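You operate a simulated robot arm through the tools that you are given. There is no shell and no other tool.

The job below is to be done with a simulated two-armed robot. You get a single attempt, and the scene is never put back.

JOB
Lower the cradle, roll the cart to the white line and brake it.
Fine: the cradle comes down before the cart rolls; the coil stays in the cradle.

Only the result counts: the job must be done as asked and must still hold three seconds after the hand-in. Knocking over, shifting, dropping, spilling or breaking anything else fails it.

ROBOT AND FRAMES
Two 7-joint arms with two-finger parallel grippers on one trunk, on a base that drives. Base frame: it is fixed to the floor where the robot stands at the start and does not move with it; the origin is under the middle of the robot, x ahead of it, y to its left, z up; the surface under the hand at the start is at about z = 130. Lengths are in mm, angles in rad, forces in N, time in s.
The left shoulder is at the start at [20, 138, 1274], the right one opposite. Each reaches about 671 mm from its shoulder. Places, roughly: aluminium coil [1000, -750, 750]; cart [1100, -900, 400]; cart brake lever [1000, -1300, 800]; copper coil [1750, 750, 250]; cradle of the cart [1000, -700, 400]. Payload 1.57 kg a hand.
The tool frame of a hand sits at the grasp point between the pads (the TCP): z along the fingers, y along the line on which they close. The tips reach 30 mm beyond it. Largest opening 80 mm; finger width 17, thickness 12; the body of the gripper, 40 by 82 mm, starts 80 mm behind the TCP.
Orientation is that of the tool frame in the base frame, as [roll, pitch, yaw] about the fixed x, y, z axes, in that order (R = Rz(yaw) Ry(pitch) Rx(roll)). With the fingers straight down and closing along the base's y, the tool's x points along the base's -x, its y along +y and its z along -z.

CONTROLS
- The arms move only by the tool play_rows. It takes "left_targets", "right_targets" or both (then of equal length, played together; a hand with none holds still); each is a list of rows, each a list of 6 numbers: the shift along the tool's x, y, z in mm, then the turn, a rotation vector about the tool's x, y, z in rad. In form: [[dx, dy, dz, ax, ay, az], ...]. A call has 1 to 20 rows; each row is the pose to reach, as a shift and turn from the pose commanded when the call began, along the tool's axes at that moment. "left_jaw" and "right_jaw" are, for a hand that has rows, the finger opening in mm, from 0 to 80, set as the call begins (left out, the last holds). A row lasts 0.2 s, in which the tool goes at most 50 mm and 0.15 rad; a call with a longer step from one row to the next is refused whole, and so is a gripper value outside its range. Where a pose cannot be reached the arm comes as near as it can. A force on the tool above 90 N (or 10 N above the force at the start of the call, whichever is more), or a blocked arm, ends the call early, and 0.2 s more pass. Each finger travels about 45 mm/s and halts on what it meets, pressing with about 27 N; the grip force reading is that of the motor and also rises with nothing between the fingers. The clock runs only during rows and for 0.2 s after the last one: add rows that repeat a pose to give the fingers time. The reply holds the time, the measured pose of the TCP, the force on the tool along the base axes, the opening and the grip force, in the units named above and with some noise, with the torque about the TCP (base axes, N m) and any sound that the robot's microphone picked up, and new pictures: "show" is both (left out), scene, wrist or none (wrist: the cameras of the hands that moved).
- Cameras (640 x 400 px; columns grow to the right, rows downward): "scene" is now at [185, -4.4, 1149.3]; the picture's right is [-0.04, -1.00, 0.00], its down [-0.64, 0.03, -0.77] and it looks along [0.77, -0.03, -0.64] (base axes); focal length 214 px, centre (320, 200). "left" rides on the left gripper at [72, 7, -122] in its tool frame; the picture's right is [-0.09, 1.00, 0.00], its down [-0.84, -0.08, -0.54] and it looks along [-0.54, -0.05, 0.84] (tool axes); focal length 238 px, centre (320, 200). "right" rides on the right gripper at [72, -7, -122] in its tool frame; the picture's right is [0.09, 1.00, 0.00], its down [-0.84, 0.08, -0.54] and it looks along [-0.54, 0.05, 0.84] (tool axes); focal length 238 px, centre (320, 200). There is no depth. A picture from a camera that has moved, and an enlarged one, comes with that camera's place and axes in the base frame and with its lens.
- raise_lower(by): slides the trunk up (or, below 0, down) by that many mm; the arms and the scene camera ride with it, the base frame stays. It gives what a move gives, with no picture.
- steer(legs): drives the robot by 1 to 6 legs, each [ahead, left, turn to the left] in mm, mm and rad, along the robot's own axes; the way and the turn of a leg run together, so that a leg with both is an arc; at most 1500 mm and 3.142 rad a leg. The arms and the cameras ride along, it lands a little off, and it stops where it bumps. It gives what a move gives, and a new picture of the scene camera.
- head_to(pan, tilt): turns the head with the scene camera to pan (to the left, within 1.047 rad either way) and tilt (down, from -0.506 to 1.204), counted from straight ahead of the robot. It gives what a move gives, and a new picture of the scene camera.
- close_up(camera, box): a new picture of the part [left, top, right, bottom] of that camera's present view, enlarged. The clock stands still meanwhile.
- job_done(): hands the job in; it is judged then, once.

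Nothing tells you exact positions but the pictures and the camera data. Unless the task says otherwise, let go and move clear before handing in.

The tools are called after ">>>" as a command line: name --argument value ..., lists and objects as JSON in quotes. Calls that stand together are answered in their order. play_rows: Moves the arms, as the interface text tells. Its arguments: {"type":"object","properties":{"left_targets":{"type":"array","items":{"type":"array","items":{"type":"number"}}},"left_jaw":{"type":"number"},"right_targets":{"type":"array","items":{"type":"array","items":{"type":"number"}}},"right_jaw":{"type":"number"},"show":{"type":"string","enum":["both","scene","wrist","none"]}},"required":[]} The other tools are called the same way: raise_lower (by) slides the trunk up or down; steer (legs) drives the base; head_to (pan, tilt) turns the head that bears the scene camera; close_up (camera, box) takes an enlarged picture of a part of a camera's view; job_done () hands the job in.

At the start:

```text
time_s: 0.0
left_tcp_pos: [228.7, 77.4, 891.2]
left_tool_rot: [3.14, 0.0, -3.141]
left_contact_force: [-0.3, 0.1, -0.1]
left_moment: [-0.01, 0.02, 0.0]
left_opening: 80.1
left_grasp_force: 0.0
right_tcp_pos: [261.5, -136.6, 872.6]
right_tool_rot: [3.141, 0.0, -3.141]
right_contact_force: [-0.1, 0.0, -0.7]
right_moment: [-0.04, -0.01, 0.01]
right_opening: 79.8
right_grasp_force: 0.0
trunk travel left (down, up): [-649.0, 591.0]
robot x, y, heading: [1.0, -1.0, -0.001]
head pan, tilt: [-0.042, 0.689]
```

scene: 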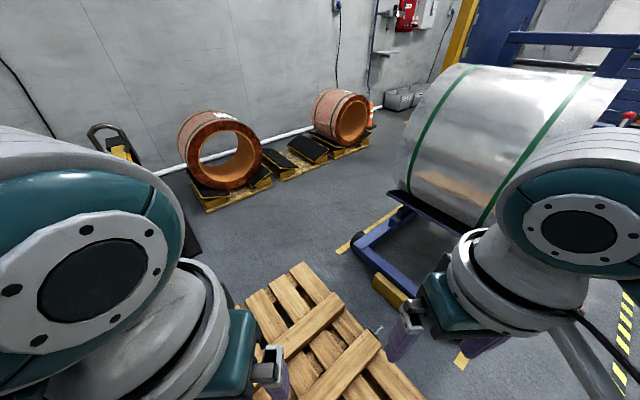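
right: 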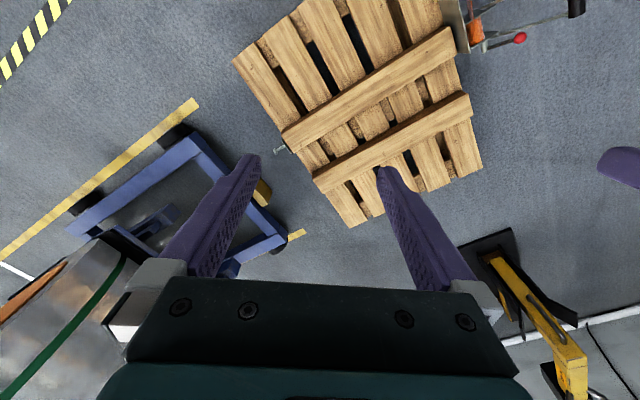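
left: 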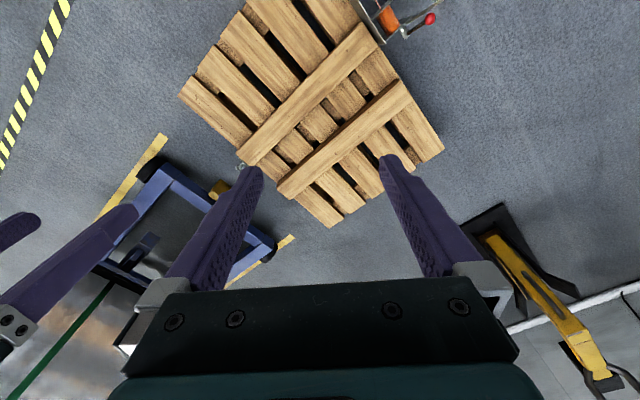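

I see the coil cart ahead to the right with the aluminium coil raised on its cradle, and a pallet in front of me. I'll look around with the head before moving anything.

>>> head_to --pan -0.8 --tilt 0.5

>>> close_up --camera "scene" --box '[0, 0, 640, 400]'

```text
time_s: 1.1
left_tcp_pos: [228.2, 76.5, 891.1]
left_tool_rot: [3.14, 0.001, 3.141]
left_contact_force: [-0.9, -0.1, 0.7]
left_moment: [0.0, -0.01, -0.01]
left_opening: 80.2
left_grasp_force: 0.0
right_tcp_pos: [261.2, -137.7, 872.1]
right_tool_rot: [-3.14, 0.0, 3.141]
right_contact_force: [-0.2, 0.3, 0.0]
right_moment: [-0.04, 0.01, -0.01]
right_opening: 80.2
right_grasp_force: 0.0
trunk travel left (down, up): [-649.0, 591.0]
robot x, y, heading: [-1.4, -2.2, -0.001]
head pan, tilt: [-0.799, 0.499]
camera scene: at [163.2, -66.0, 1166.1], right [-0.72, -0.7, 0.0], down [-0.33, 0.34, -0.88], along [0.61, -0.63, -0.48], focal length 214 px, centre (320, 200)
```

scene: 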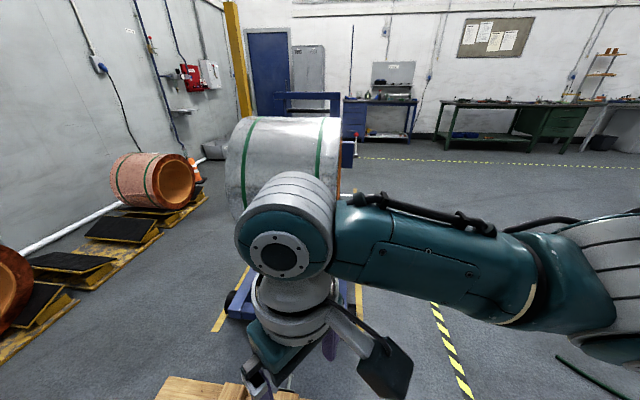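

```text
1.00 times, centred on (320, 200) of scene (not enlarged: the box is as wide or as high as the picture)
camera zoom: at [163.2, -66.0, 1166.1], right [-0.72, -0.7, 0.0], down [-0.33, 0.34, -0.88], along [0.61, -0.63, -0.48], focal length 214 px, centre (320, 200)
```

zoom: 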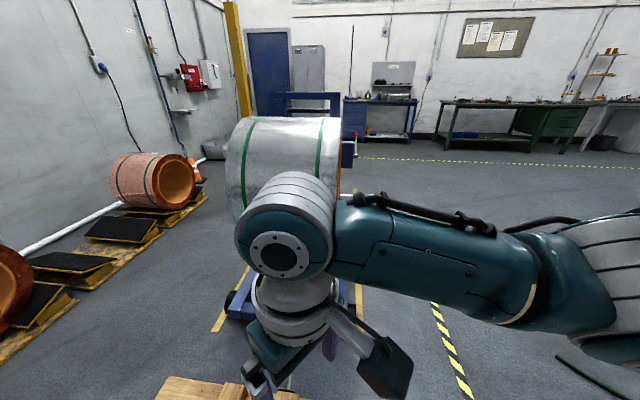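

The arm hides part of the cart. I'll zoom in and try other head poses to find the white line and the cradle control.

>>> close_up --camera "scene" --box '[200, 80, 440, 230]'

>>> close_up --camera "right" --box '[0, 100, 320, 300]'

>>> head_to --pan -0.4 --tilt 0.6

```text
2.67 times, centred on (320, 155) of scene
camera zoom: at [163.2, -66.0, 1166.1], right [-0.72, -0.7, 0.0], down [-0.33, 0.34, -0.88], along [0.61, -0.63, -0.48], focal length 572 px, centre (320, 320)
```

zoom: 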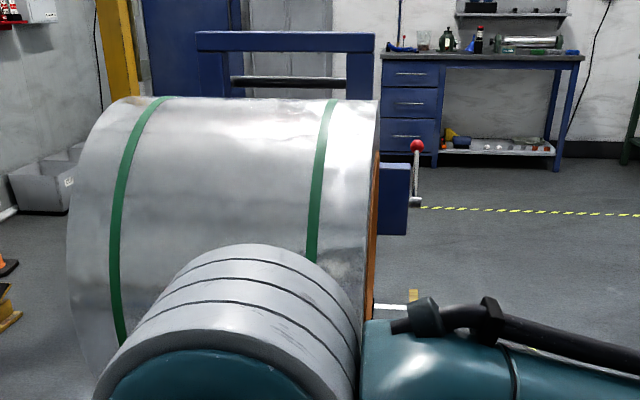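

```text
2.00 times, centred on (160, 200) of right
camera zoom: at [190.0, -143.7, 994.2], right [-0.09, 1.0, 0.0], down [0.84, 0.08, 0.54], along [0.54, 0.05, -0.84], focal length 477 px, centre (640, 200)
```

zoom: 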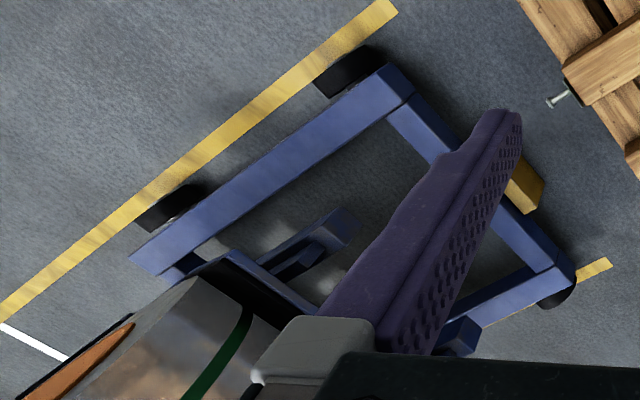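

```text
time_s: 2.0
left_tcp_pos: [228.7, 76.7, 891.9]
left_tool_rot: [3.141, 0.001, -3.141]
left_contact_force: [0.2, 0.5, 0.1]
left_moment: [0.01, 0.04, -0.02]
left_opening: 80.0
left_grasp_force: 0.0
right_tcp_pos: [261.5, -137.9, 871.7]
right_tool_rot: [3.141, -0.001, 3.14]
right_contact_force: [-0.3, -0.3, 0.1]
right_moment: [0.0, 0.02, -0.01]
right_opening: 80.1
right_grasp_force: 0.1
trunk travel left (down, up): [-649.0, 591.0]
robot x, y, heading: [0.6, 0.4, 0.001]
head pan, tilt: [-0.4, 0.6]
camera scene: at [181.1, -35.3, 1157.1], right [-0.39, -0.92, 0.0], down [-0.52, 0.22, -0.83], along [0.76, -0.32, -0.56], focal length 214 px, centre (320, 200)
```

scene: 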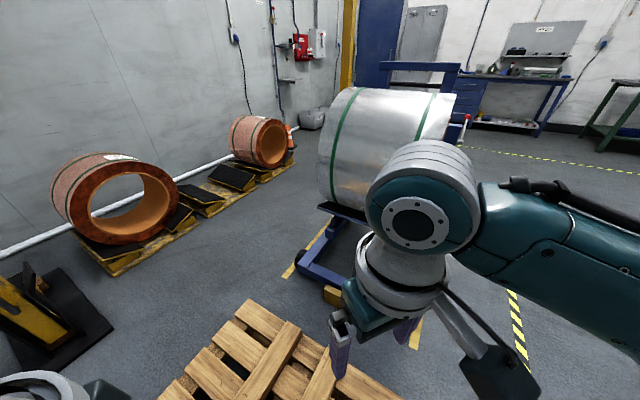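

The cart's lane runs away from me at about -54° from ahead, with a white line beyond its far end. There is a yellow part at the near end bar, maybe the cradle pedal, and I'll check that and what is close to my base.

>>> head_to --pan -0.1 --tilt 1.2

>>> head_to --pan 1.0 --tilt 0.6

>>> head_to --pan -1.04 --tilt 0.8

```text
time_s: 3.0
left_tcp_pos: [228.6, 77.0, 891.5]
left_tool_rot: [-3.14, 0.0, 3.141]
left_contact_force: [1.2, -0.7, -0.3]
left_moment: [-0.03, 0.01, 0.0]
left_opening: 80.2
left_grasp_force: 0.0
right_tcp_pos: [260.6, -136.7, 873.5]
right_tool_rot: [3.141, 0.0, -3.14]
right_contact_force: [0.5, 0.1, 0.3]
right_moment: [-0.01, -0.01, -0.03]
right_opening: 80.1
right_grasp_force: 0.1
trunk travel left (down, up): [-649.0, 591.0]
robot x, y, heading: [2.3, 3.9, -0.003]
head pan, tilt: [-0.099, 1.201]
camera scene: at [155.4, -6.4, 1112.5], right [-0.1, -0.99, 0.0], down [-0.93, 0.09, -0.36], along [0.36, -0.04, -0.93], focal length 214 px, centre (320, 200)
```

scene: 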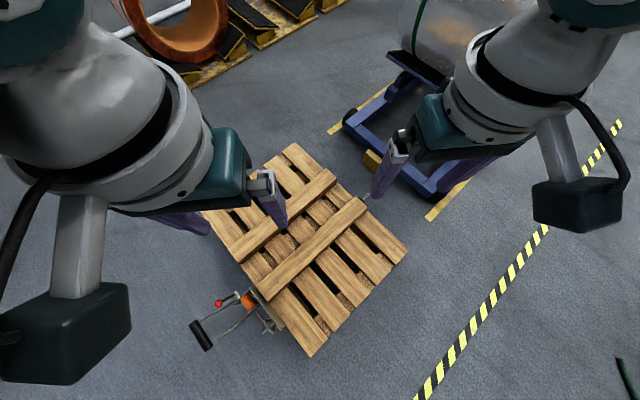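

```text
time_s: 4.3
left_tcp_pos: [228.9, 77.2, 891.7]
left_tool_rot: [-3.141, 0.0, -3.14]
left_contact_force: [-0.3, 0.3, -0.3]
left_moment: [-0.01, -0.01, 0.01]
left_opening: 79.9
left_grasp_force: 0.1
right_tcp_pos: [260.5, -137.8, 871.6]
right_tool_rot: [3.14, 0.0, -3.14]
right_contact_force: [0.2, 0.3, 1.0]
right_moment: [-0.01, 0.04, 0.03]
right_opening: 80.1
right_grasp_force: 0.1
trunk travel left (down, up): [-649.0, 591.0]
robot x, y, heading: [-3.1, -0.1, 0.002]
head pan, tilt: [1.0, 0.6]
camera scene: at [147.6, 73.5, 1157.0], right [0.84, -0.54, 0.0], down [-0.31, -0.48, -0.82], along [0.45, 0.69, -0.57], focal length 214 px, centre (320, 200)
```

scene: 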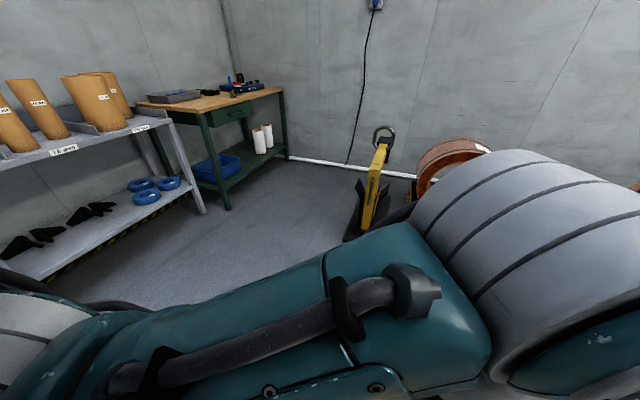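

```text
time_s: 6.3
left_tcp_pos: [229.2, 77.7, 890.7]
left_tool_rot: [-3.142, 0.0, 3.141]
left_contact_force: [0.2, -0.6, 1.0]
left_moment: [0.0, -0.01, -0.05]
left_opening: 80.1
left_grasp_force: 0.0
right_tcp_pos: [261.9, -138.5, 872.3]
right_tool_rot: [3.142, 0.0, 3.141]
right_contact_force: [1.5, -0.1, -0.7]
right_moment: [0.01, 0.0, 0.01]
right_opening: 80.1
right_grasp_force: 0.1
trunk travel left (down, up): [-649.0, 591.0]
robot x, y, heading: [0.2, 0.4, 0.006]
head pan, tilt: [-1.04, 0.799]
camera scene: at [140.6, -70.4, 1140.2], right [-0.86, -0.51, 0.0], down [-0.36, 0.62, -0.7], along [0.35, -0.6, -0.72], focal length 214 px, centre (320, 200)
```

scene: 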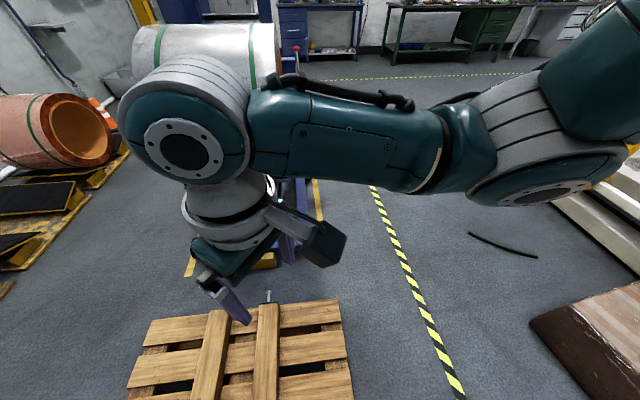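

The base overlaps nothing I can see, apart from the pallet beneath the hands. I'll turn in place towards the cart so that I can look at it between the arms.

>>> steer --legs '[[0, 0, -0.9]]'

>>> head_to --pan 0.0 --tilt 0.6

```text
time_s: 9.0
left_tcp_pos: [201.3, -131.9, 891.1]
left_tool_rot: [3.141, 0.0, 2.24]
left_contact_force: [1.1, -0.4, 0.5]
left_moment: [0.02, 0.0, -0.03]
left_opening: 79.9
left_grasp_force: 0.0
right_tcp_pos: [53.3, -290.2, 873.3]
right_tool_rot: [3.141, 0.0, 2.237]
right_contact_force: [-0.8, -0.5, 0.3]
right_moment: [0.02, 0.0, -0.03]
right_opening: 80.0
right_grasp_force: 0.1
trunk travel left (down, up): [-649.0, 591.0]
robot x, y, heading: [0.4, -1.9, -0.905]
head pan, tilt: [-1.04, 0.799]
camera scene: at [32.2, -154.4, 1140.2], right [-0.93, 0.37, 0.0], down [0.26, 0.67, -0.7], along [-0.25, -0.65, -0.72], focal length 214 px, centre (320, 200)
```

scene: 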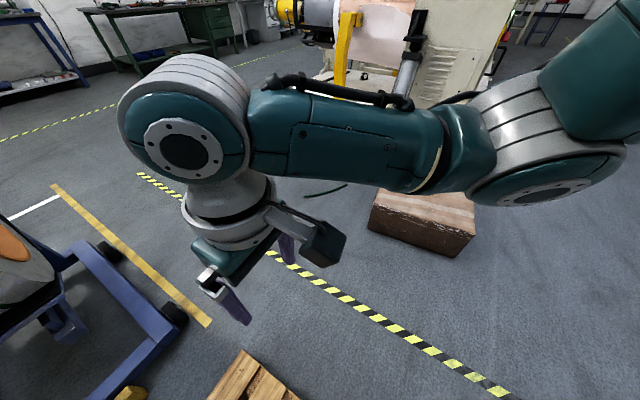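

```text
time_s: 10.3
left_tcp_pos: [202.2, -132.3, 890.6]
left_tool_rot: [3.14, 0.0, 2.237]
left_contact_force: [-0.2, 0.0, -1.0]
left_moment: [-0.04, -0.04, 0.02]
left_opening: 80.1
left_grasp_force: 0.1
right_tcp_pos: [53.4, -290.8, 872.9]
right_tool_rot: [3.141, 0.001, 2.24]
right_contact_force: [-0.2, -0.1, -0.8]
right_moment: [0.0, -0.01, -0.02]
right_opening: 80.0
right_grasp_force: 0.0
trunk travel left (down, up): [-649.0, 591.0]
robot x, y, heading: [2.1, 0.4, -0.902]
head pan, tilt: [0.0, 0.6]
camera scene: at [116.2, -148.8, 1157.0], right [-0.79, -0.62, 0.0], down [-0.35, 0.44, -0.82], along [0.51, -0.65, -0.57], focal length 214 px, centre (320, 200)
```

scene: 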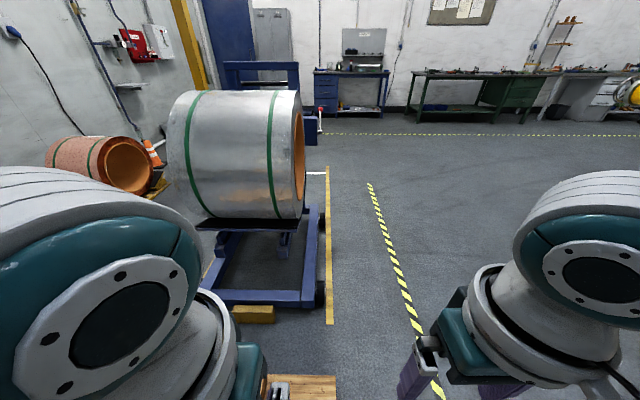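

Now the cart is clear of the arms: a frame on wheels, a raised cradle, an upright at the far end with a box and red-knobbed lever on the right. I'll zoom in on it.

>>> close_up --camera "scene" --box '[180, 190, 340, 330]'

>>> close_up --camera "scene" --box '[210, 50, 350, 190]'

```text
2.86 times, centred on (260, 260) of scene
camera zoom: at [116.2, -148.8, 1157.0], right [-0.79, -0.62, 0.0], down [-0.35, 0.44, -0.82], along [0.51, -0.65, -0.57], focal length 613 px, centre (491, 29)
```

zoom: 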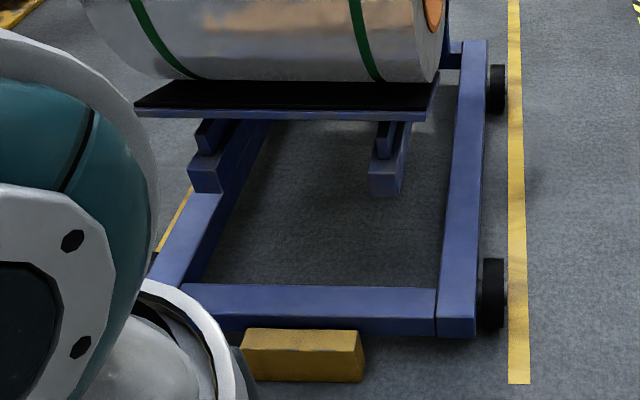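

```text
2.86 times, centred on (280, 120) of scene
camera zoom: at [116.2, -148.8, 1157.0], right [-0.79, -0.62, 0.0], down [-0.35, 0.44, -0.82], along [0.51, -0.65, -0.57], focal length 613 px, centre (434, 429)
```

zoom: 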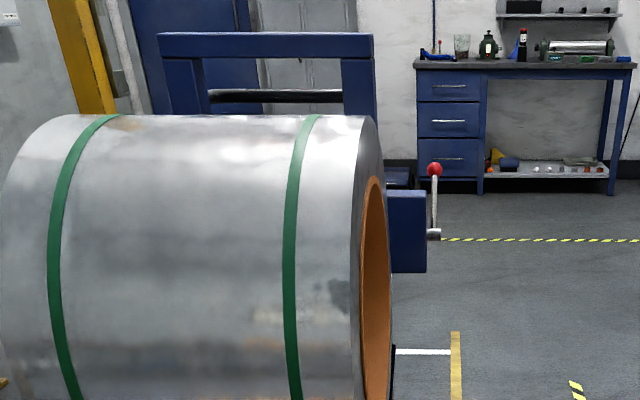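

The controls seem to sit on the far upright. I'll drive along the right side of the lane, keeping clear of the cart and the green thing on the floor.

>>> steer --legs '[[500, -450, 0], [700, 0, 0]]'

>>> head_to --pan 0.7 --tilt 0.6

```text
time_s: 17.4
left_tcp_pos: [599.5, -1354.7, 890.5]
left_tool_rot: [-3.141, 0.0, 2.239]
left_contact_force: [0.4, -0.8, 0.2]
left_moment: [-0.01, -0.02, -0.04]
left_opening: 80.0
left_grasp_force: 0.1
right_tcp_pos: [451.4, -1511.8, 871.4]
right_tool_rot: [-3.141, 0.001, 2.237]
right_contact_force: [-0.2, -0.2, -0.3]
right_moment: [0.0, -0.01, 0.0]
right_opening: 79.9
right_grasp_force: 0.1
trunk travel left (down, up): [-649.0, 591.0]
robot x, y, heading: [396.7, -1218.0, -0.903]
head pan, tilt: [0.0, 0.6]
camera scene: at [514.0, -1370.1, 1157.1], right [-0.79, -0.62, 0.0], down [-0.35, 0.44, -0.83], along [0.51, -0.65, -0.56], focal length 214 px, centre (320, 200)
```

scene: 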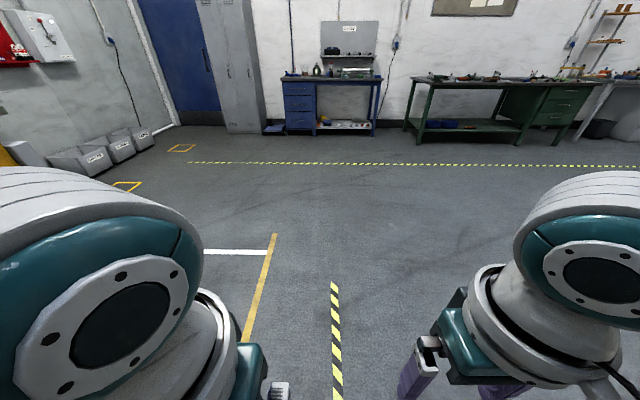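

```text
time_s: 18.5
left_tcp_pos: [599.7, -1353.7, 892.0]
left_tool_rot: [3.141, 0.0, 2.238]
left_contact_force: [-0.5, 0.5, -0.1]
left_moment: [0.01, -0.02, 0.02]
left_opening: 80.1
left_grasp_force: 0.1
right_tcp_pos: [450.9, -1511.4, 871.5]
right_tool_rot: [3.14, -0.002, 2.237]
right_contact_force: [-0.1, 0.5, -0.2]
right_moment: [0.02, 0.0, -0.01]
right_opening: 79.9
right_grasp_force: 0.0
trunk travel left (down, up): [-649.0, 591.0]
robot x, y, heading: [394.1, -1223.8, -0.906]
head pan, tilt: [0.7, 0.6]
camera scene: at [545.8, -1318.6, 1157.1], right [-0.2, -0.98, 0.0], down [-0.55, 0.11, -0.83], along [0.81, -0.17, -0.56], focal length 214 px, centre (320, 200)
```

scene: 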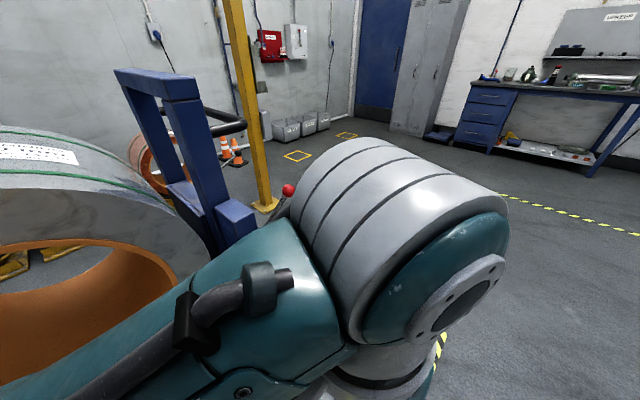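

The lane heading matches my heading, and the white line is roughly 1.05 m beyond the cart's centre. I'll go further ahead and to the right, then turn to look back at the handle end.

>>> steer --legs '[[1000, -300, 0], [0, 0, 1.6]]'

>>> head_to --pan 0.4 --tilt 0.6

```text
time_s: 27.8
left_tcp_pos: [913.7, -1980.8, 890.7]
left_tool_rot: [3.14, 0.0, -2.441]
left_contact_force: [0.6, 0.0, -1.3]
left_moment: [0.04, 0.01, 0.04]
left_opening: 79.9
left_grasp_force: 0.0
right_tcp_pos: [1075.7, -2125.7, 873.1]
right_tool_rot: [3.141, 0.0, -2.441]
right_contact_force: [1.1, 0.3, 0.2]
right_moment: [0.0, -0.02, 0.01]
right_opening: 79.9
right_grasp_force: 0.0
trunk travel left (down, up): [-649.0, 591.0]
robot x, y, heading: [787.5, -2188.3, 0.703]
head pan, tilt: [0.7, 0.6]
camera scene: at [878.6, -2037.9, 1157.1], right [0.99, -0.17, 0.0], down [-0.1, -0.56, -0.83], along [0.14, 0.81, -0.56], focal length 214 px, centre (320, 200)
```

scene: 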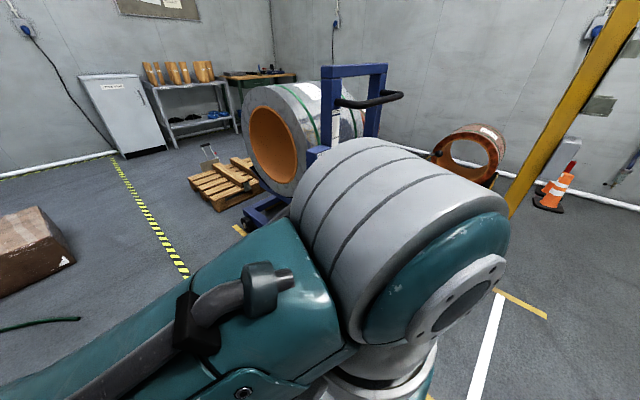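

```text
time_s: 28.6
left_tcp_pos: [912.4, -1981.6, 890.9]
left_tool_rot: [3.141, 0.0, -2.442]
left_contact_force: [0.1, -0.2, -1.3]
left_moment: [-0.01, 0.01, -0.04]
left_opening: 79.9
left_grasp_force: 0.1
right_tcp_pos: [1075.5, -2125.4, 872.2]
right_tool_rot: [-3.141, -0.001, -2.442]
right_contact_force: [0.1, 0.8, -1.4]
right_moment: [0.01, -0.03, 0.02]
right_opening: 79.9
right_grasp_force: 0.0
trunk travel left (down, up): [-649.0, 591.0]
robot x, y, heading: [786.1, -2188.9, 0.699]
head pan, tilt: [0.4, 0.6]
camera scene: at [903.6, -2046.3, 1157.1], right [0.89, -0.45, 0.0], down [-0.26, -0.5, -0.83], along [0.37, 0.74, -0.56], focal length 214 px, centre (320, 200)
```

scene: 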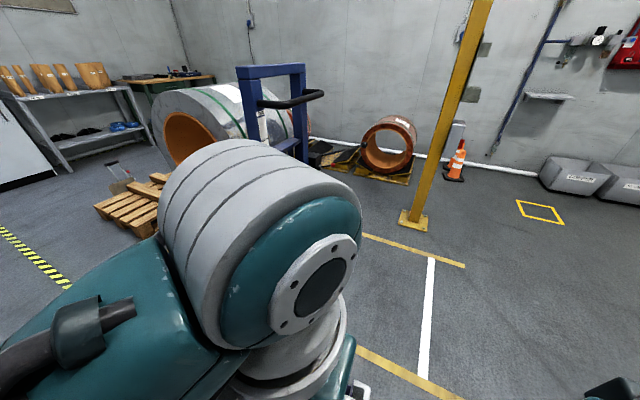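

I'm beside the lane beyond the cart; the left arm still blocks. I'll turn left another 0.7 so I look between the arms.

>>> steer --legs '[[0, 0, 0.7]]'

>>> head_to --pan 0.0 --tilt 0.5

```text
time_s: 30.8
left_tcp_pos: [753.6, -1950.0, 890.8]
left_tool_rot: [3.141, 0.002, -1.757]
left_contact_force: [-0.6, 0.0, -0.2]
left_moment: [-0.03, 0.03, 0.0]
left_opening: 79.8
left_grasp_force: 0.0
right_tcp_pos: [972.1, -1956.6, 872.1]
right_tool_rot: [3.141, 0.001, -1.757]
right_contact_force: [0.4, -0.5, 0.3]
right_moment: [0.02, 0.02, 0.0]
right_opening: 80.1
right_grasp_force: 0.1
trunk travel left (down, up): [-649.0, 591.0]
robot x, y, heading: [788.3, -2187.1, 1.391]
head pan, tilt: [0.4, 0.6]
camera scene: at [786.6, -2004.8, 1157.1], right [0.98, 0.21, 0.0], down [0.12, -0.55, -0.83], along [-0.18, 0.81, -0.56], focal length 214 px, centre (320, 200)
```

scene: 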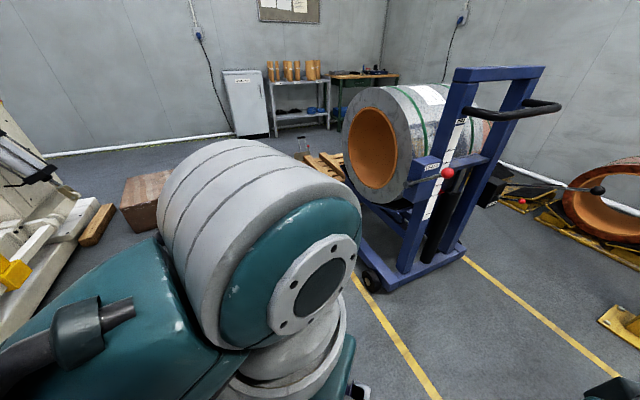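

```text
time_s: 31.7
left_tcp_pos: [752.9, -1950.1, 891.0]
left_tool_rot: [-3.141, 0.001, -1.757]
left_contact_force: [-0.1, -0.7, -0.4]
left_moment: [0.03, 0.01, 0.0]
left_opening: 80.1
left_grasp_force: 0.1
right_tcp_pos: [970.5, -1955.9, 872.5]
right_tool_rot: [3.14, 0.001, -1.756]
right_contact_force: [0.1, -0.6, -0.5]
right_moment: [-0.02, 0.02, 0.01]
right_opening: 80.1
right_grasp_force: 0.1
trunk travel left (down, up): [-649.0, 591.0]
robot x, y, heading: [787.7, -2189.2, 1.386]
head pan, tilt: [0.0, 0.499]
camera scene: at [822.1, -2001.7, 1166.1], right [0.98, -0.18, 0.0], down [-0.09, -0.47, -0.88], along [0.16, 0.86, -0.48], focal length 214 px, centre (320, 200)
```

scene: 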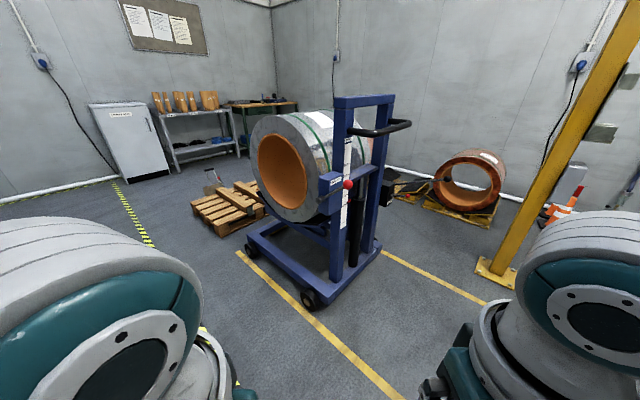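

>>> close_up --camera "scene" --box '[300, 80, 440, 200]'

>>> close_up --camera "scene" --box '[230, 190, 400, 320]'

>>> close_up --camera "scene" --box '[320, 160, 370, 200]'

>>> close_up --camera "scene" --box '[370, 160, 440, 210]'

```text
3.33 times, centred on (370, 140) of scene
camera zoom: at [822.1, -2001.7, 1166.1], right [0.98, -0.18, 0.0], down [-0.09, -0.47, -0.88], along [0.16, 0.86, -0.48], focal length 715 px, centre (153, 400)
```

zoom: 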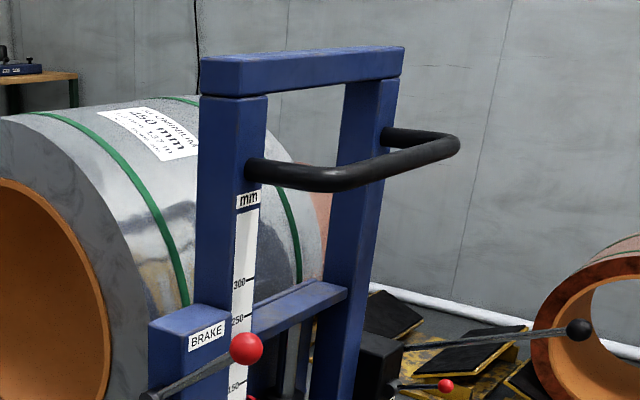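

```text
3.08 times, centred on (315, 255) of scene
camera zoom: at [822.1, -2001.7, 1166.1], right [0.98, -0.18, 0.0], down [-0.09, -0.47, -0.88], along [0.16, 0.86, -0.48], focal length 660 px, centre (335, 31)
```

zoom: 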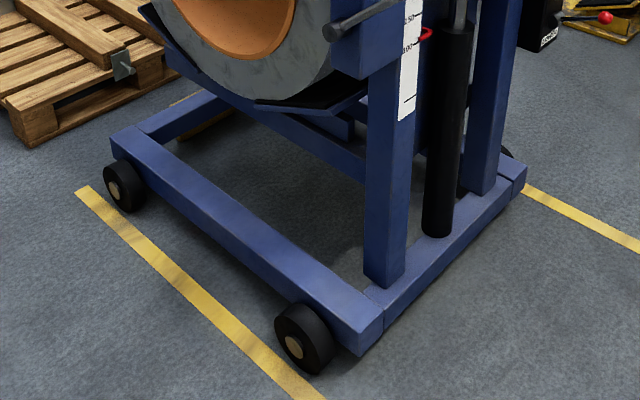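

```text
10.00 times, centred on (345, 180) of scene
camera zoom: at [822.1, -2001.7, 1166.1], right [0.98, -0.18, 0.0], down [-0.09, -0.47, -0.88], along [0.16, 0.86, -0.48], focal length 2145 px, centre (70, 400)
```

zoom: 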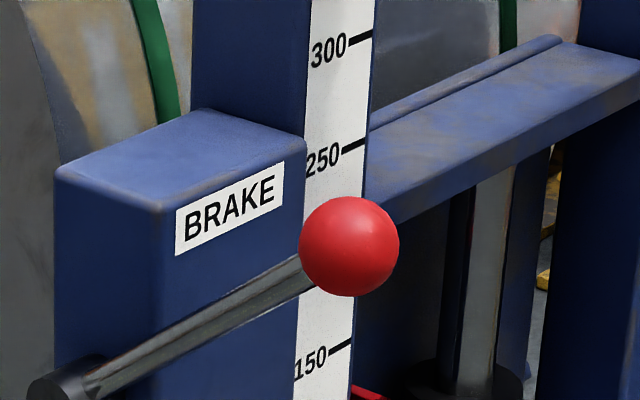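

```text
8.00 times, centred on (405, 185) of scene
camera zoom: at [822.1, -2001.7, 1166.1], right [0.98, -0.18, 0.0], down [-0.09, -0.47, -0.88], along [0.16, 0.86, -0.48], focal length 1716 px, centre (-360, 320)
```

zoom: 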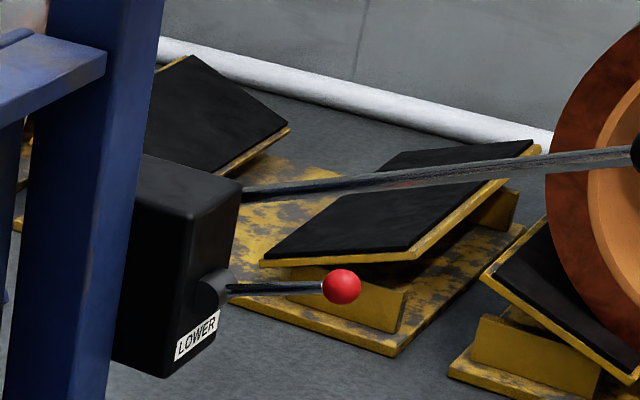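

Very informative: the far upright carries a BRAKE box with a red-knobbed lever on the near side, and on the other side a pump with a LOWER lever. There is a mm scale with a red pointer between them. I'll stand in front of the handle end, facing the cart.

>>> steer --legs '[[0, 0, 0.83], [-600, 0, 0], [0, -1000, 0]]'

>>> head_to --pan 0.0 --tilt 0.6

```text
time_s: 42.0
left_tcp_pos: [1741.5, -1941.7, 891.5]
left_tool_rot: [3.14, 0.001, -0.944]
left_contact_force: [0.3, -0.4, -0.1]
left_moment: [0.03, 0.0, 0.0]
left_opening: 80.2
left_grasp_force: 0.0
right_tcp_pos: [1896.8, -1791.4, 871.7]
right_tool_rot: [3.141, 0.0, -0.945]
right_contact_force: [0.6, 0.5, 0.4]
right_moment: [0.02, 0.01, -0.02]
right_opening: 79.9
right_grasp_force: 0.0
trunk travel left (down, up): [-649.0, 591.0]
robot x, y, heading: [1937.0, -2084.4, 2.196]
head pan, tilt: [0.0, 0.499]
camera scene: at [1826.4, -1929.3, 1166.1], right [0.81, 0.59, 0.0], down [0.28, -0.39, -0.88], along [-0.51, 0.71, -0.48], focal length 214 px, centre (320, 200)
```

scene: 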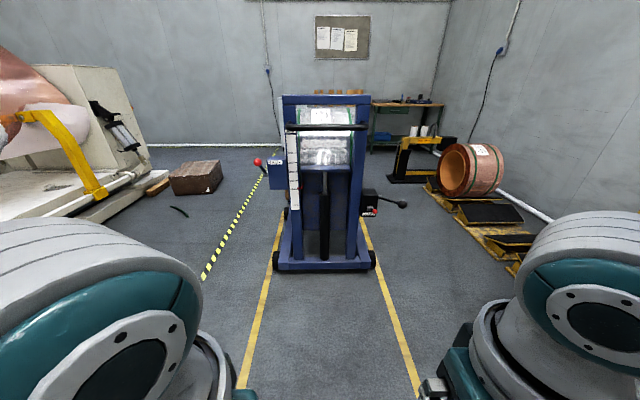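

```text
time_s: 42.6
left_tcp_pos: [1741.7, -1943.5, 891.5]
left_tool_rot: [3.141, -0.001, -0.946]
left_contact_force: [0.2, -0.9, 1.0]
left_moment: [-0.01, -0.01, 0.0]
left_opening: 79.8
left_grasp_force: 0.0
right_tcp_pos: [1895.8, -1790.3, 871.1]
right_tool_rot: [3.141, 0.0, -0.945]
right_contact_force: [0.7, -0.2, 0.2]
right_moment: [0.02, -0.01, 0.02]
right_opening: 80.1
right_grasp_force: 0.0
trunk travel left (down, up): [-649.0, 591.0]
robot x, y, heading: [1937.3, -2082.7, 2.194]
head pan, tilt: [0.0, 0.6]
camera scene: at [1827.9, -1931.4, 1157.1], right [0.81, 0.59, 0.0], down [0.33, -0.46, -0.83], along [-0.48, 0.67, -0.56], focal length 214 px, centre (320, 200)
```

scene: 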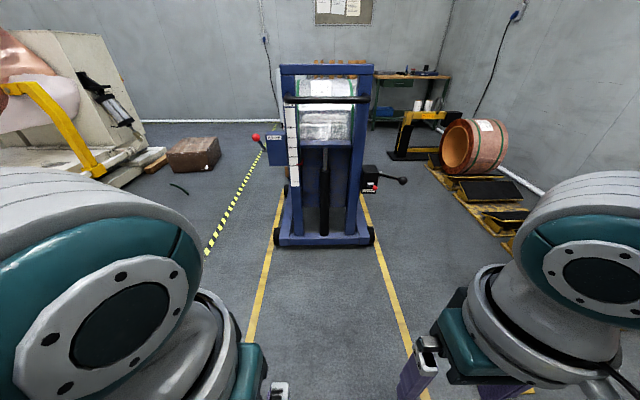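

>>> close_up --camera "scene" --box '[235, 60, 415, 250]'

>>> close_up --camera "scene" --box '[240, 90, 320, 210]'

>>> close_up --camera "scene" --box '[345, 155, 415, 205]'

>>> close_up --camera "scene" --box '[240, 120, 310, 170]'

>>> close_up --camera "scene" --box '[275, 165, 325, 225]'

```text
2.11 times, centred on (325, 155) of scene
camera zoom: at [1827.9, -1931.4, 1157.1], right [0.81, 0.59, 0.0], down [0.33, -0.46, -0.83], along [-0.48, 0.67, -0.56], focal length 452 px, centre (310, 295)
```

zoom: 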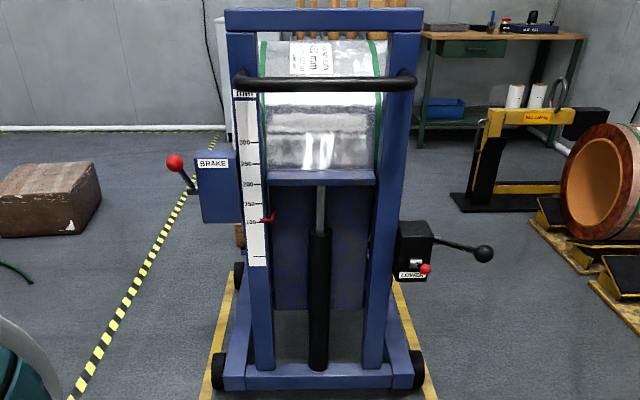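

```text
3.33 times, centred on (280, 150) of scene
camera zoom: at [1827.9, -1931.4, 1157.1], right [0.81, 0.59, 0.0], down [0.33, -0.46, -0.83], along [-0.48, 0.67, -0.56], focal length 715 px, centre (453, 367)
```

zoom: 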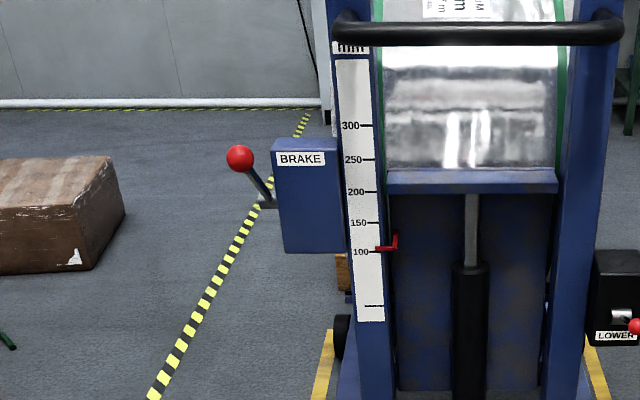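

```text
8.00 times, centred on (380, 180) of scene
camera zoom: at [1827.9, -1931.4, 1157.1], right [0.81, 0.59, 0.0], down [0.33, -0.46, -0.83], along [-0.48, 0.67, -0.56], focal length 1716 px, centre (-160, 360)
```

zoom: 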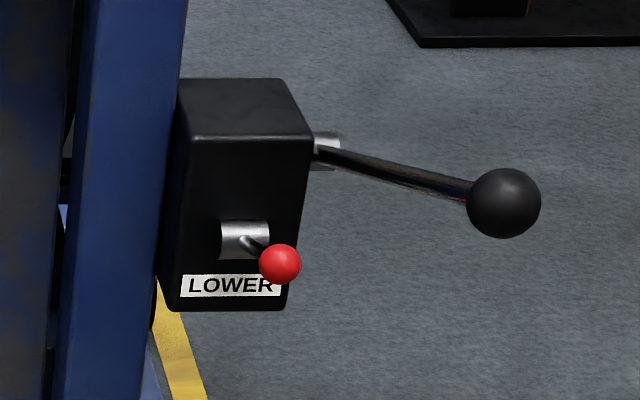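

```text
8.00 times, centred on (275, 145) of scene
camera zoom: at [1827.9, -1931.4, 1157.1], right [0.81, 0.59, 0.0], down [0.33, -0.46, -0.83], along [-0.48, 0.67, -0.56], focal length 1716 px, centre (680, 640)
```

zoom: 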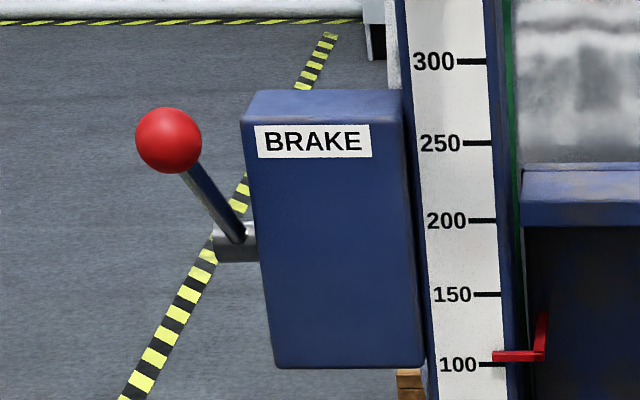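

```text
6.67 times, centred on (300, 195) of scene
camera zoom: at [1827.9, -1931.4, 1157.1], right [0.81, 0.59, 0.0], down [0.33, -0.46, -0.83], along [-0.48, 0.67, -0.56], focal length 1430 px, centre (453, 233)
```

zoom: 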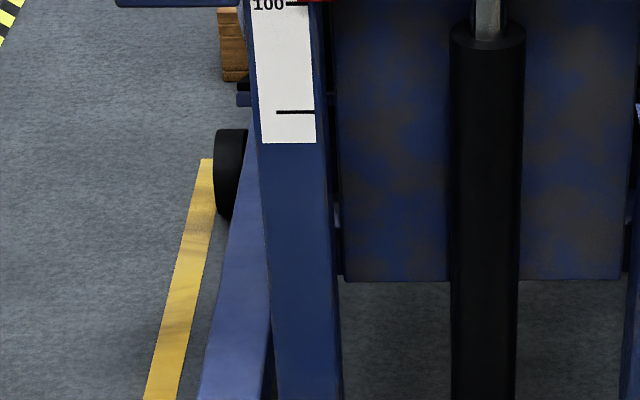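

The triangulated LOWER knob is at about (1515, -1025, 601), the brake knob at (1048, -1333, 848), and the handle bar at z≈1000 between (1160, -1235) and (1426, -1047). The scale pointer reads about 105 mm above the bottom mark. I'll lower the trunk well clear of the cart and preshape the right hand with its fingers pointing forward.

>>> raise_lower --by -330

>>> play_rows --right_targets '[[-12, -5, -5, 0, -0.117, 0], [-23, -10, -10, 0, -0.233, 0], [-35, -16, -15, 0, -0.35, 0], [-46, -21, -20, 0, -0.467, 0], [-58, -26, -25, 0, -0.583, 0], [-69, -31, -30, 0, -0.7, 0], [-81, -37, -35, 0, -0.817, 0], [-92, -42, -40, 0, -0.933, 0], [-104, -47, -45, 0, -1.05, 0], [-115, -52, -50, 0, -1.167, 0], [-127, -58, -55, 0, -1.283, 0], [-138, -63, -60, 0, -1.4, 0], [-138, -63, -60, 0, -1.4, 0]]' --right_jaw 80

```text
time_s: 45.9
left_tcp_pos: [1740.8, -1943.3, 560.5]
left_tool_rot: [-3.141, -0.001, -0.944]
left_contact_force: [-0.2, 0.3, -1.1]
left_moment: [0.03, -0.01, -0.02]
left_opening: 80.0
left_grasp_force: 0.0
right_tcp_pos: [1896.2, -1791.3, 542.6]
right_tool_rot: [-3.141, 0.001, -0.944]
right_contact_force: [-0.1, -0.2, 0.8]
right_moment: [0.02, 0.0, -0.01]
right_opening: 80.0
right_grasp_force: 0.1
trunk travel left (down, up): [-319.0, 921.0]
robot x, y, heading: [1940.9, -2082.7, 2.199]
head pan, tilt: [0.0, 0.6]
```

```text
time_s: 48.7
left_tcp_pos: [1742.6, -1944.3, 562.8]
left_tool_rot: [3.141, -0.001, -0.946]
left_contact_force: [0.3, 0.6, -0.5]
left_moment: [-0.01, 0.01, 0.01]
left_opening: 79.7
left_grasp_force: 0.0
right_tcp_pos: [1867.3, -1642.4, 601.4]
right_tool_rot: [-3.134, 1.403, -0.938]
right_contact_force: [-0.7, 0.1, -0.3]
right_moment: [0.0, 0.0, 0.03]
right_opening: 80.0
right_grasp_force: 0.1
trunk travel left (down, up): [-319.0, 921.0]
robot x, y, heading: [1937.6, -2082.4, 2.196]
head pan, tilt: [0.0, 0.6]
camera scene: at [1828.2, -1931.4, 827.0], right [0.81, 0.59, 0.0], down [0.33, -0.46, -0.82], along [-0.48, 0.67, -0.57], focal length 214 px, centre (320, 200)
camera right: at [1951.5, -1745.5, 551.9], right [-0.8, -0.6, -0.09], down [0.17, -0.36, 0.92], along [-0.58, 0.72, 0.39], focal length 238 px, centre (320, 200)
```

scene: 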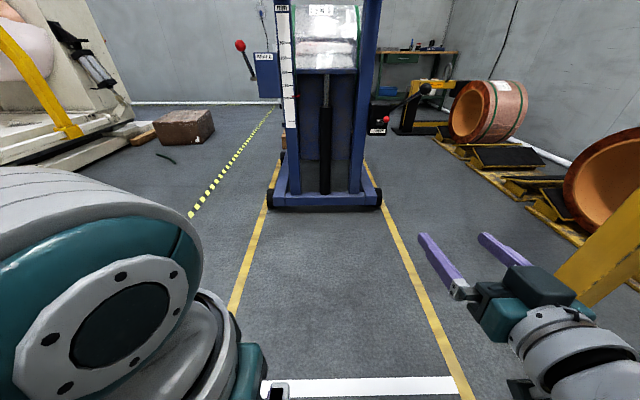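
right: 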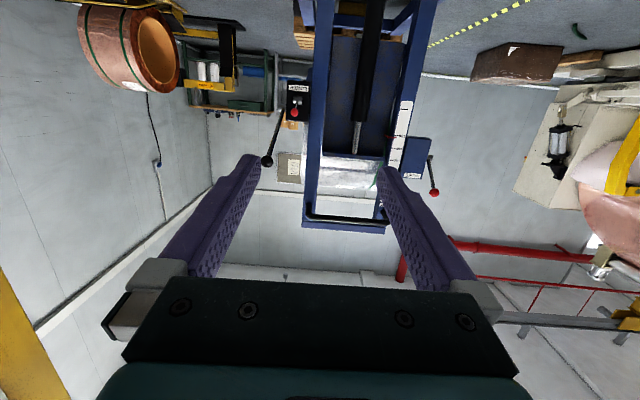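

The right hand now points forward at knob height, and the white line is visible just ahead of me on the floor. I'll drive most of the way towards the LOWER knob and check.

>>> steer --legs '[[450, -76, 0]]'

>>> close_up --camera "right" --box '[160, 0, 480, 200]'

>>> close_up --camera "scene" --box '[340, 60, 640, 320]'

```text
time_s: 51.4
left_tcp_pos: [1538.8, -1537.4, 560.6]
left_tool_rot: [-3.141, 0.002, -0.938]
left_contact_force: [-0.4, 0.0, -0.1]
left_moment: [-0.02, 0.01, -0.03]
left_opening: 80.0
left_grasp_force: 0.1
right_tcp_pos: [1663.1, -1236.5, 600.3]
right_tool_rot: [-3.141, 1.402, -0.936]
right_contact_force: [-0.2, 0.3, 0.0]
right_moment: [0.0, 0.02, 0.02]
right_opening: 80.1
right_grasp_force: 0.0
trunk travel left (down, up): [-319.0, 921.0]
robot x, y, heading: [1734.4, -1674.6, 2.206]
head pan, tilt: [0.0, 0.6]
camera scene: at [1625.0, -1525.0, 827.1], right [0.81, 0.59, 0.0], down [0.33, -0.46, -0.83], along [-0.49, 0.67, -0.56], focal length 214 px, centre (320, 200)
```

scene: 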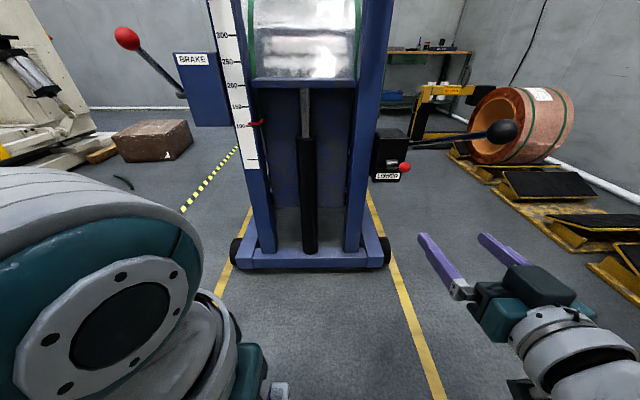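

```text
2.00 times, centred on (320, 100) of right
camera zoom: at [1747.2, -1338.7, 551.9], right [-0.79, -0.6, -0.09], down [0.17, -0.36, 0.92], along [-0.58, 0.71, 0.39], focal length 477 px, centre (320, 400)
```

zoom: 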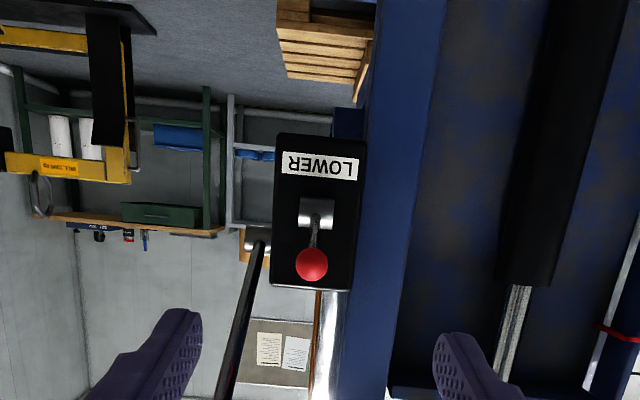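

```text
1.54 times, centred on (490, 190) of scene
camera zoom: at [1625.0, -1525.0, 827.1], right [0.81, 0.59, 0.0], down [0.33, -0.46, -0.83], along [-0.49, 0.67, -0.56], focal length 330 px, centre (58, 215)
```

zoom: 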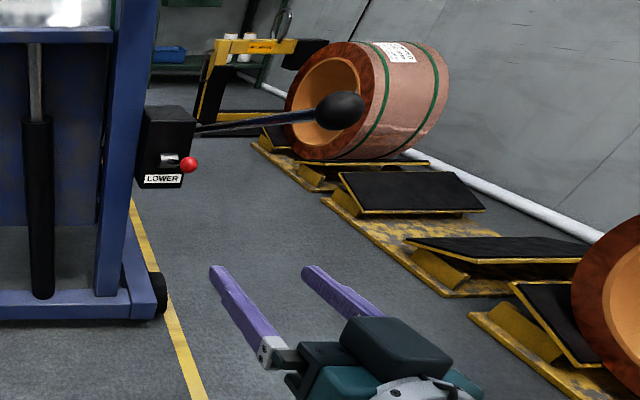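

The knob is confirmed at about (1513, -1025, 601), 259 mm straight ahead of the right TCP. I'll drive 185 mm closer and check.

>>> steer --legs '[[185, -4, 0]]'

>>> close_up --camera "right" --box '[0, 0, 640, 400]'

```text
time_s: 52.9
left_tcp_pos: [1435.5, -1389.8, 561.4]
left_tool_rot: [3.141, 0.001, -0.941]
left_contact_force: [-0.2, 0.5, -0.4]
left_moment: [-0.01, -0.03, -0.02]
left_opening: 79.7
left_grasp_force: 0.0
right_tcp_pos: [1560.5, -1088.4, 602.1]
right_tool_rot: [-3.139, 1.4, -0.939]
right_contact_force: [-0.2, -0.1, 0.8]
right_moment: [0.0, -0.01, 0.01]
right_opening: 80.3
right_grasp_force: 0.1
trunk travel left (down, up): [-319.0, 921.0]
robot x, y, heading: [1631.2, -1528.4, 2.2]
head pan, tilt: [0.0, 0.6]
camera scene: at [1521.8, -1377.0, 827.1], right [0.81, 0.59, 0.0], down [0.33, -0.46, -0.83], along [-0.49, 0.67, -0.56], focal length 214 px, centre (320, 200)
```

scene: 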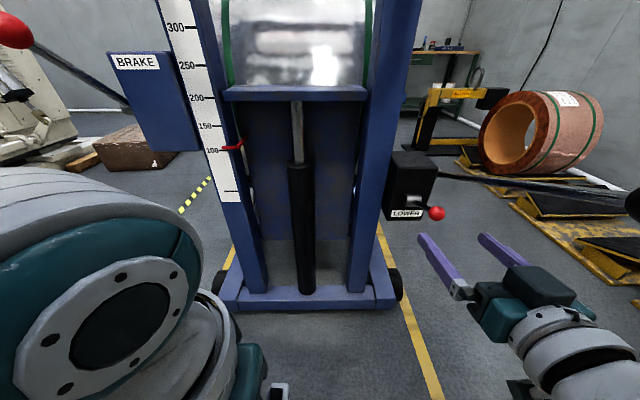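

```text
1.00 times, centred on (320, 200) of right (not enlarged: the box is as wide or as high as the picture)
camera zoom: at [1644.1, -1190.9, 551.8], right [-0.79, -0.6, -0.09], down [0.17, -0.36, 0.92], along [-0.58, 0.71, 0.39], focal length 238 px, centre (320, 200)
```

zoom: 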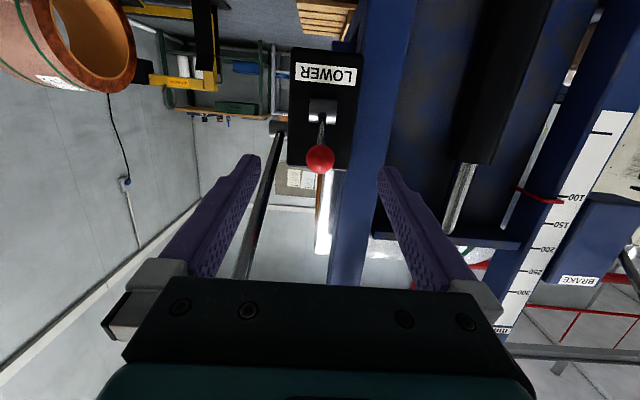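

The knob is centred between the open fingers, 79 mm ahead of the TCP. I'll advance the arm so the knob sits between the pads.

>>> play_rows --right_targets '[[-3.4, 0, 20, 0, 0, 0], [-6.8, 0, 39, 0, 0, 0], [-10, 0, 58, 0, 0, 0], [-13, 0, 76, 0, 0, 0], [-13, 0, 76, 0, 0, 0]]'

>>> close_up --camera "scene" --box '[340, 140, 580, 320]'

>>> close_up --camera "scene" --box '[180, 80, 280, 210]'

```text
time_s: 54.1
left_tcp_pos: [1437.0, -1390.4, 560.9]
left_tool_rot: [3.141, -0.001, -0.939]
left_contact_force: [0.2, 0.0, 0.6]
left_moment: [-0.04, 0.04, 0.02]
left_opening: 79.9
left_grasp_force: 0.0
right_tcp_pos: [1513.7, -1026.4, 599.8]
right_tool_rot: [-3.139, 1.4, -0.937]
right_contact_force: [0.0, 1.2, 0.0]
right_moment: [0.01, 0.03, 0.03]
right_opening: 80.1
right_grasp_force: 0.1
trunk travel left (down, up): [-319.0, 921.0]
robot x, y, heading: [1630.5, -1529.6, 2.201]
head pan, tilt: [0.0, 0.6]
camera scene: at [1522.1, -1377.3, 827.0], right [0.81, 0.59, 0.0], down [0.33, -0.46, -0.82], along [-0.49, 0.67, -0.57], focal length 214 px, centre (320, 200)
camera right: at [1597.7, -1129.6, 550.6], right [-0.79, -0.6, -0.09], down [0.17, -0.36, 0.92], along [-0.58, 0.71, 0.39], focal length 238 px, centre (320, 200)
```

scene: 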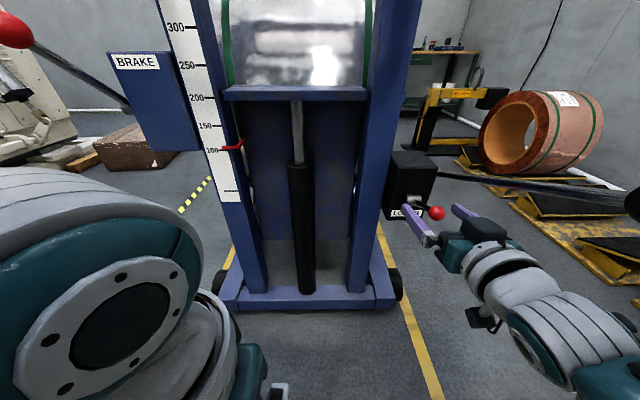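
right: 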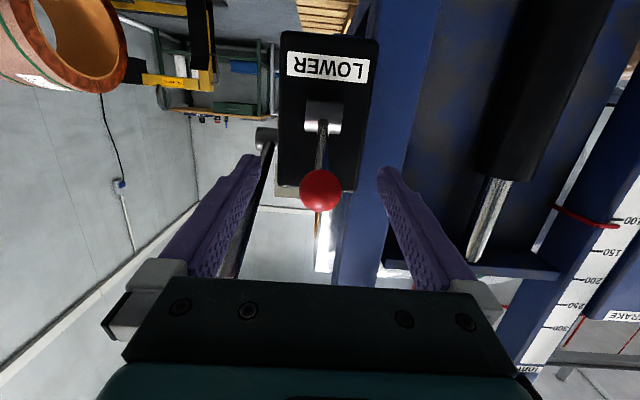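

```text
2.22 times, centred on (460, 230) of scene
camera zoom: at [1522.1, -1377.3, 827.0], right [0.81, 0.59, 0.0], down [0.33, -0.46, -0.82], along [-0.49, 0.67, -0.57], focal length 477 px, centre (9, 133)
```

zoom: 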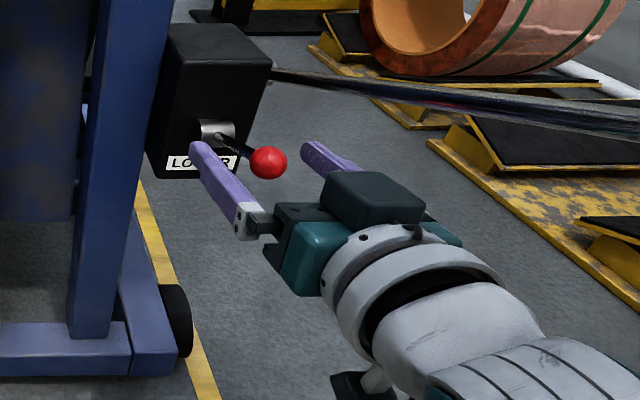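

```text
3.08 times, centred on (230, 145) of scene
camera zoom: at [1522.1, -1377.3, 827.0], right [0.81, 0.59, 0.0], down [0.33, -0.46, -0.82], along [-0.49, 0.67, -0.57], focal length 660 px, centre (597, 369)
```

zoom: 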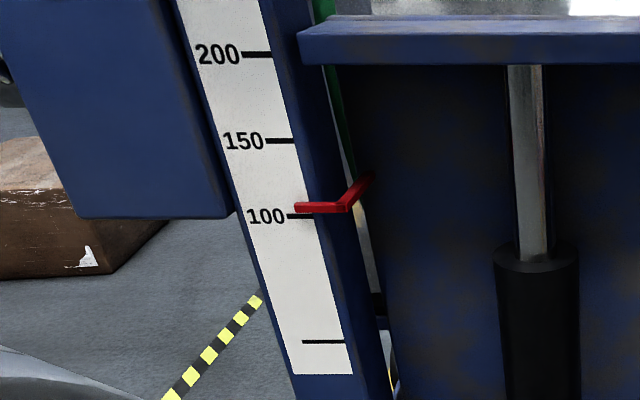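

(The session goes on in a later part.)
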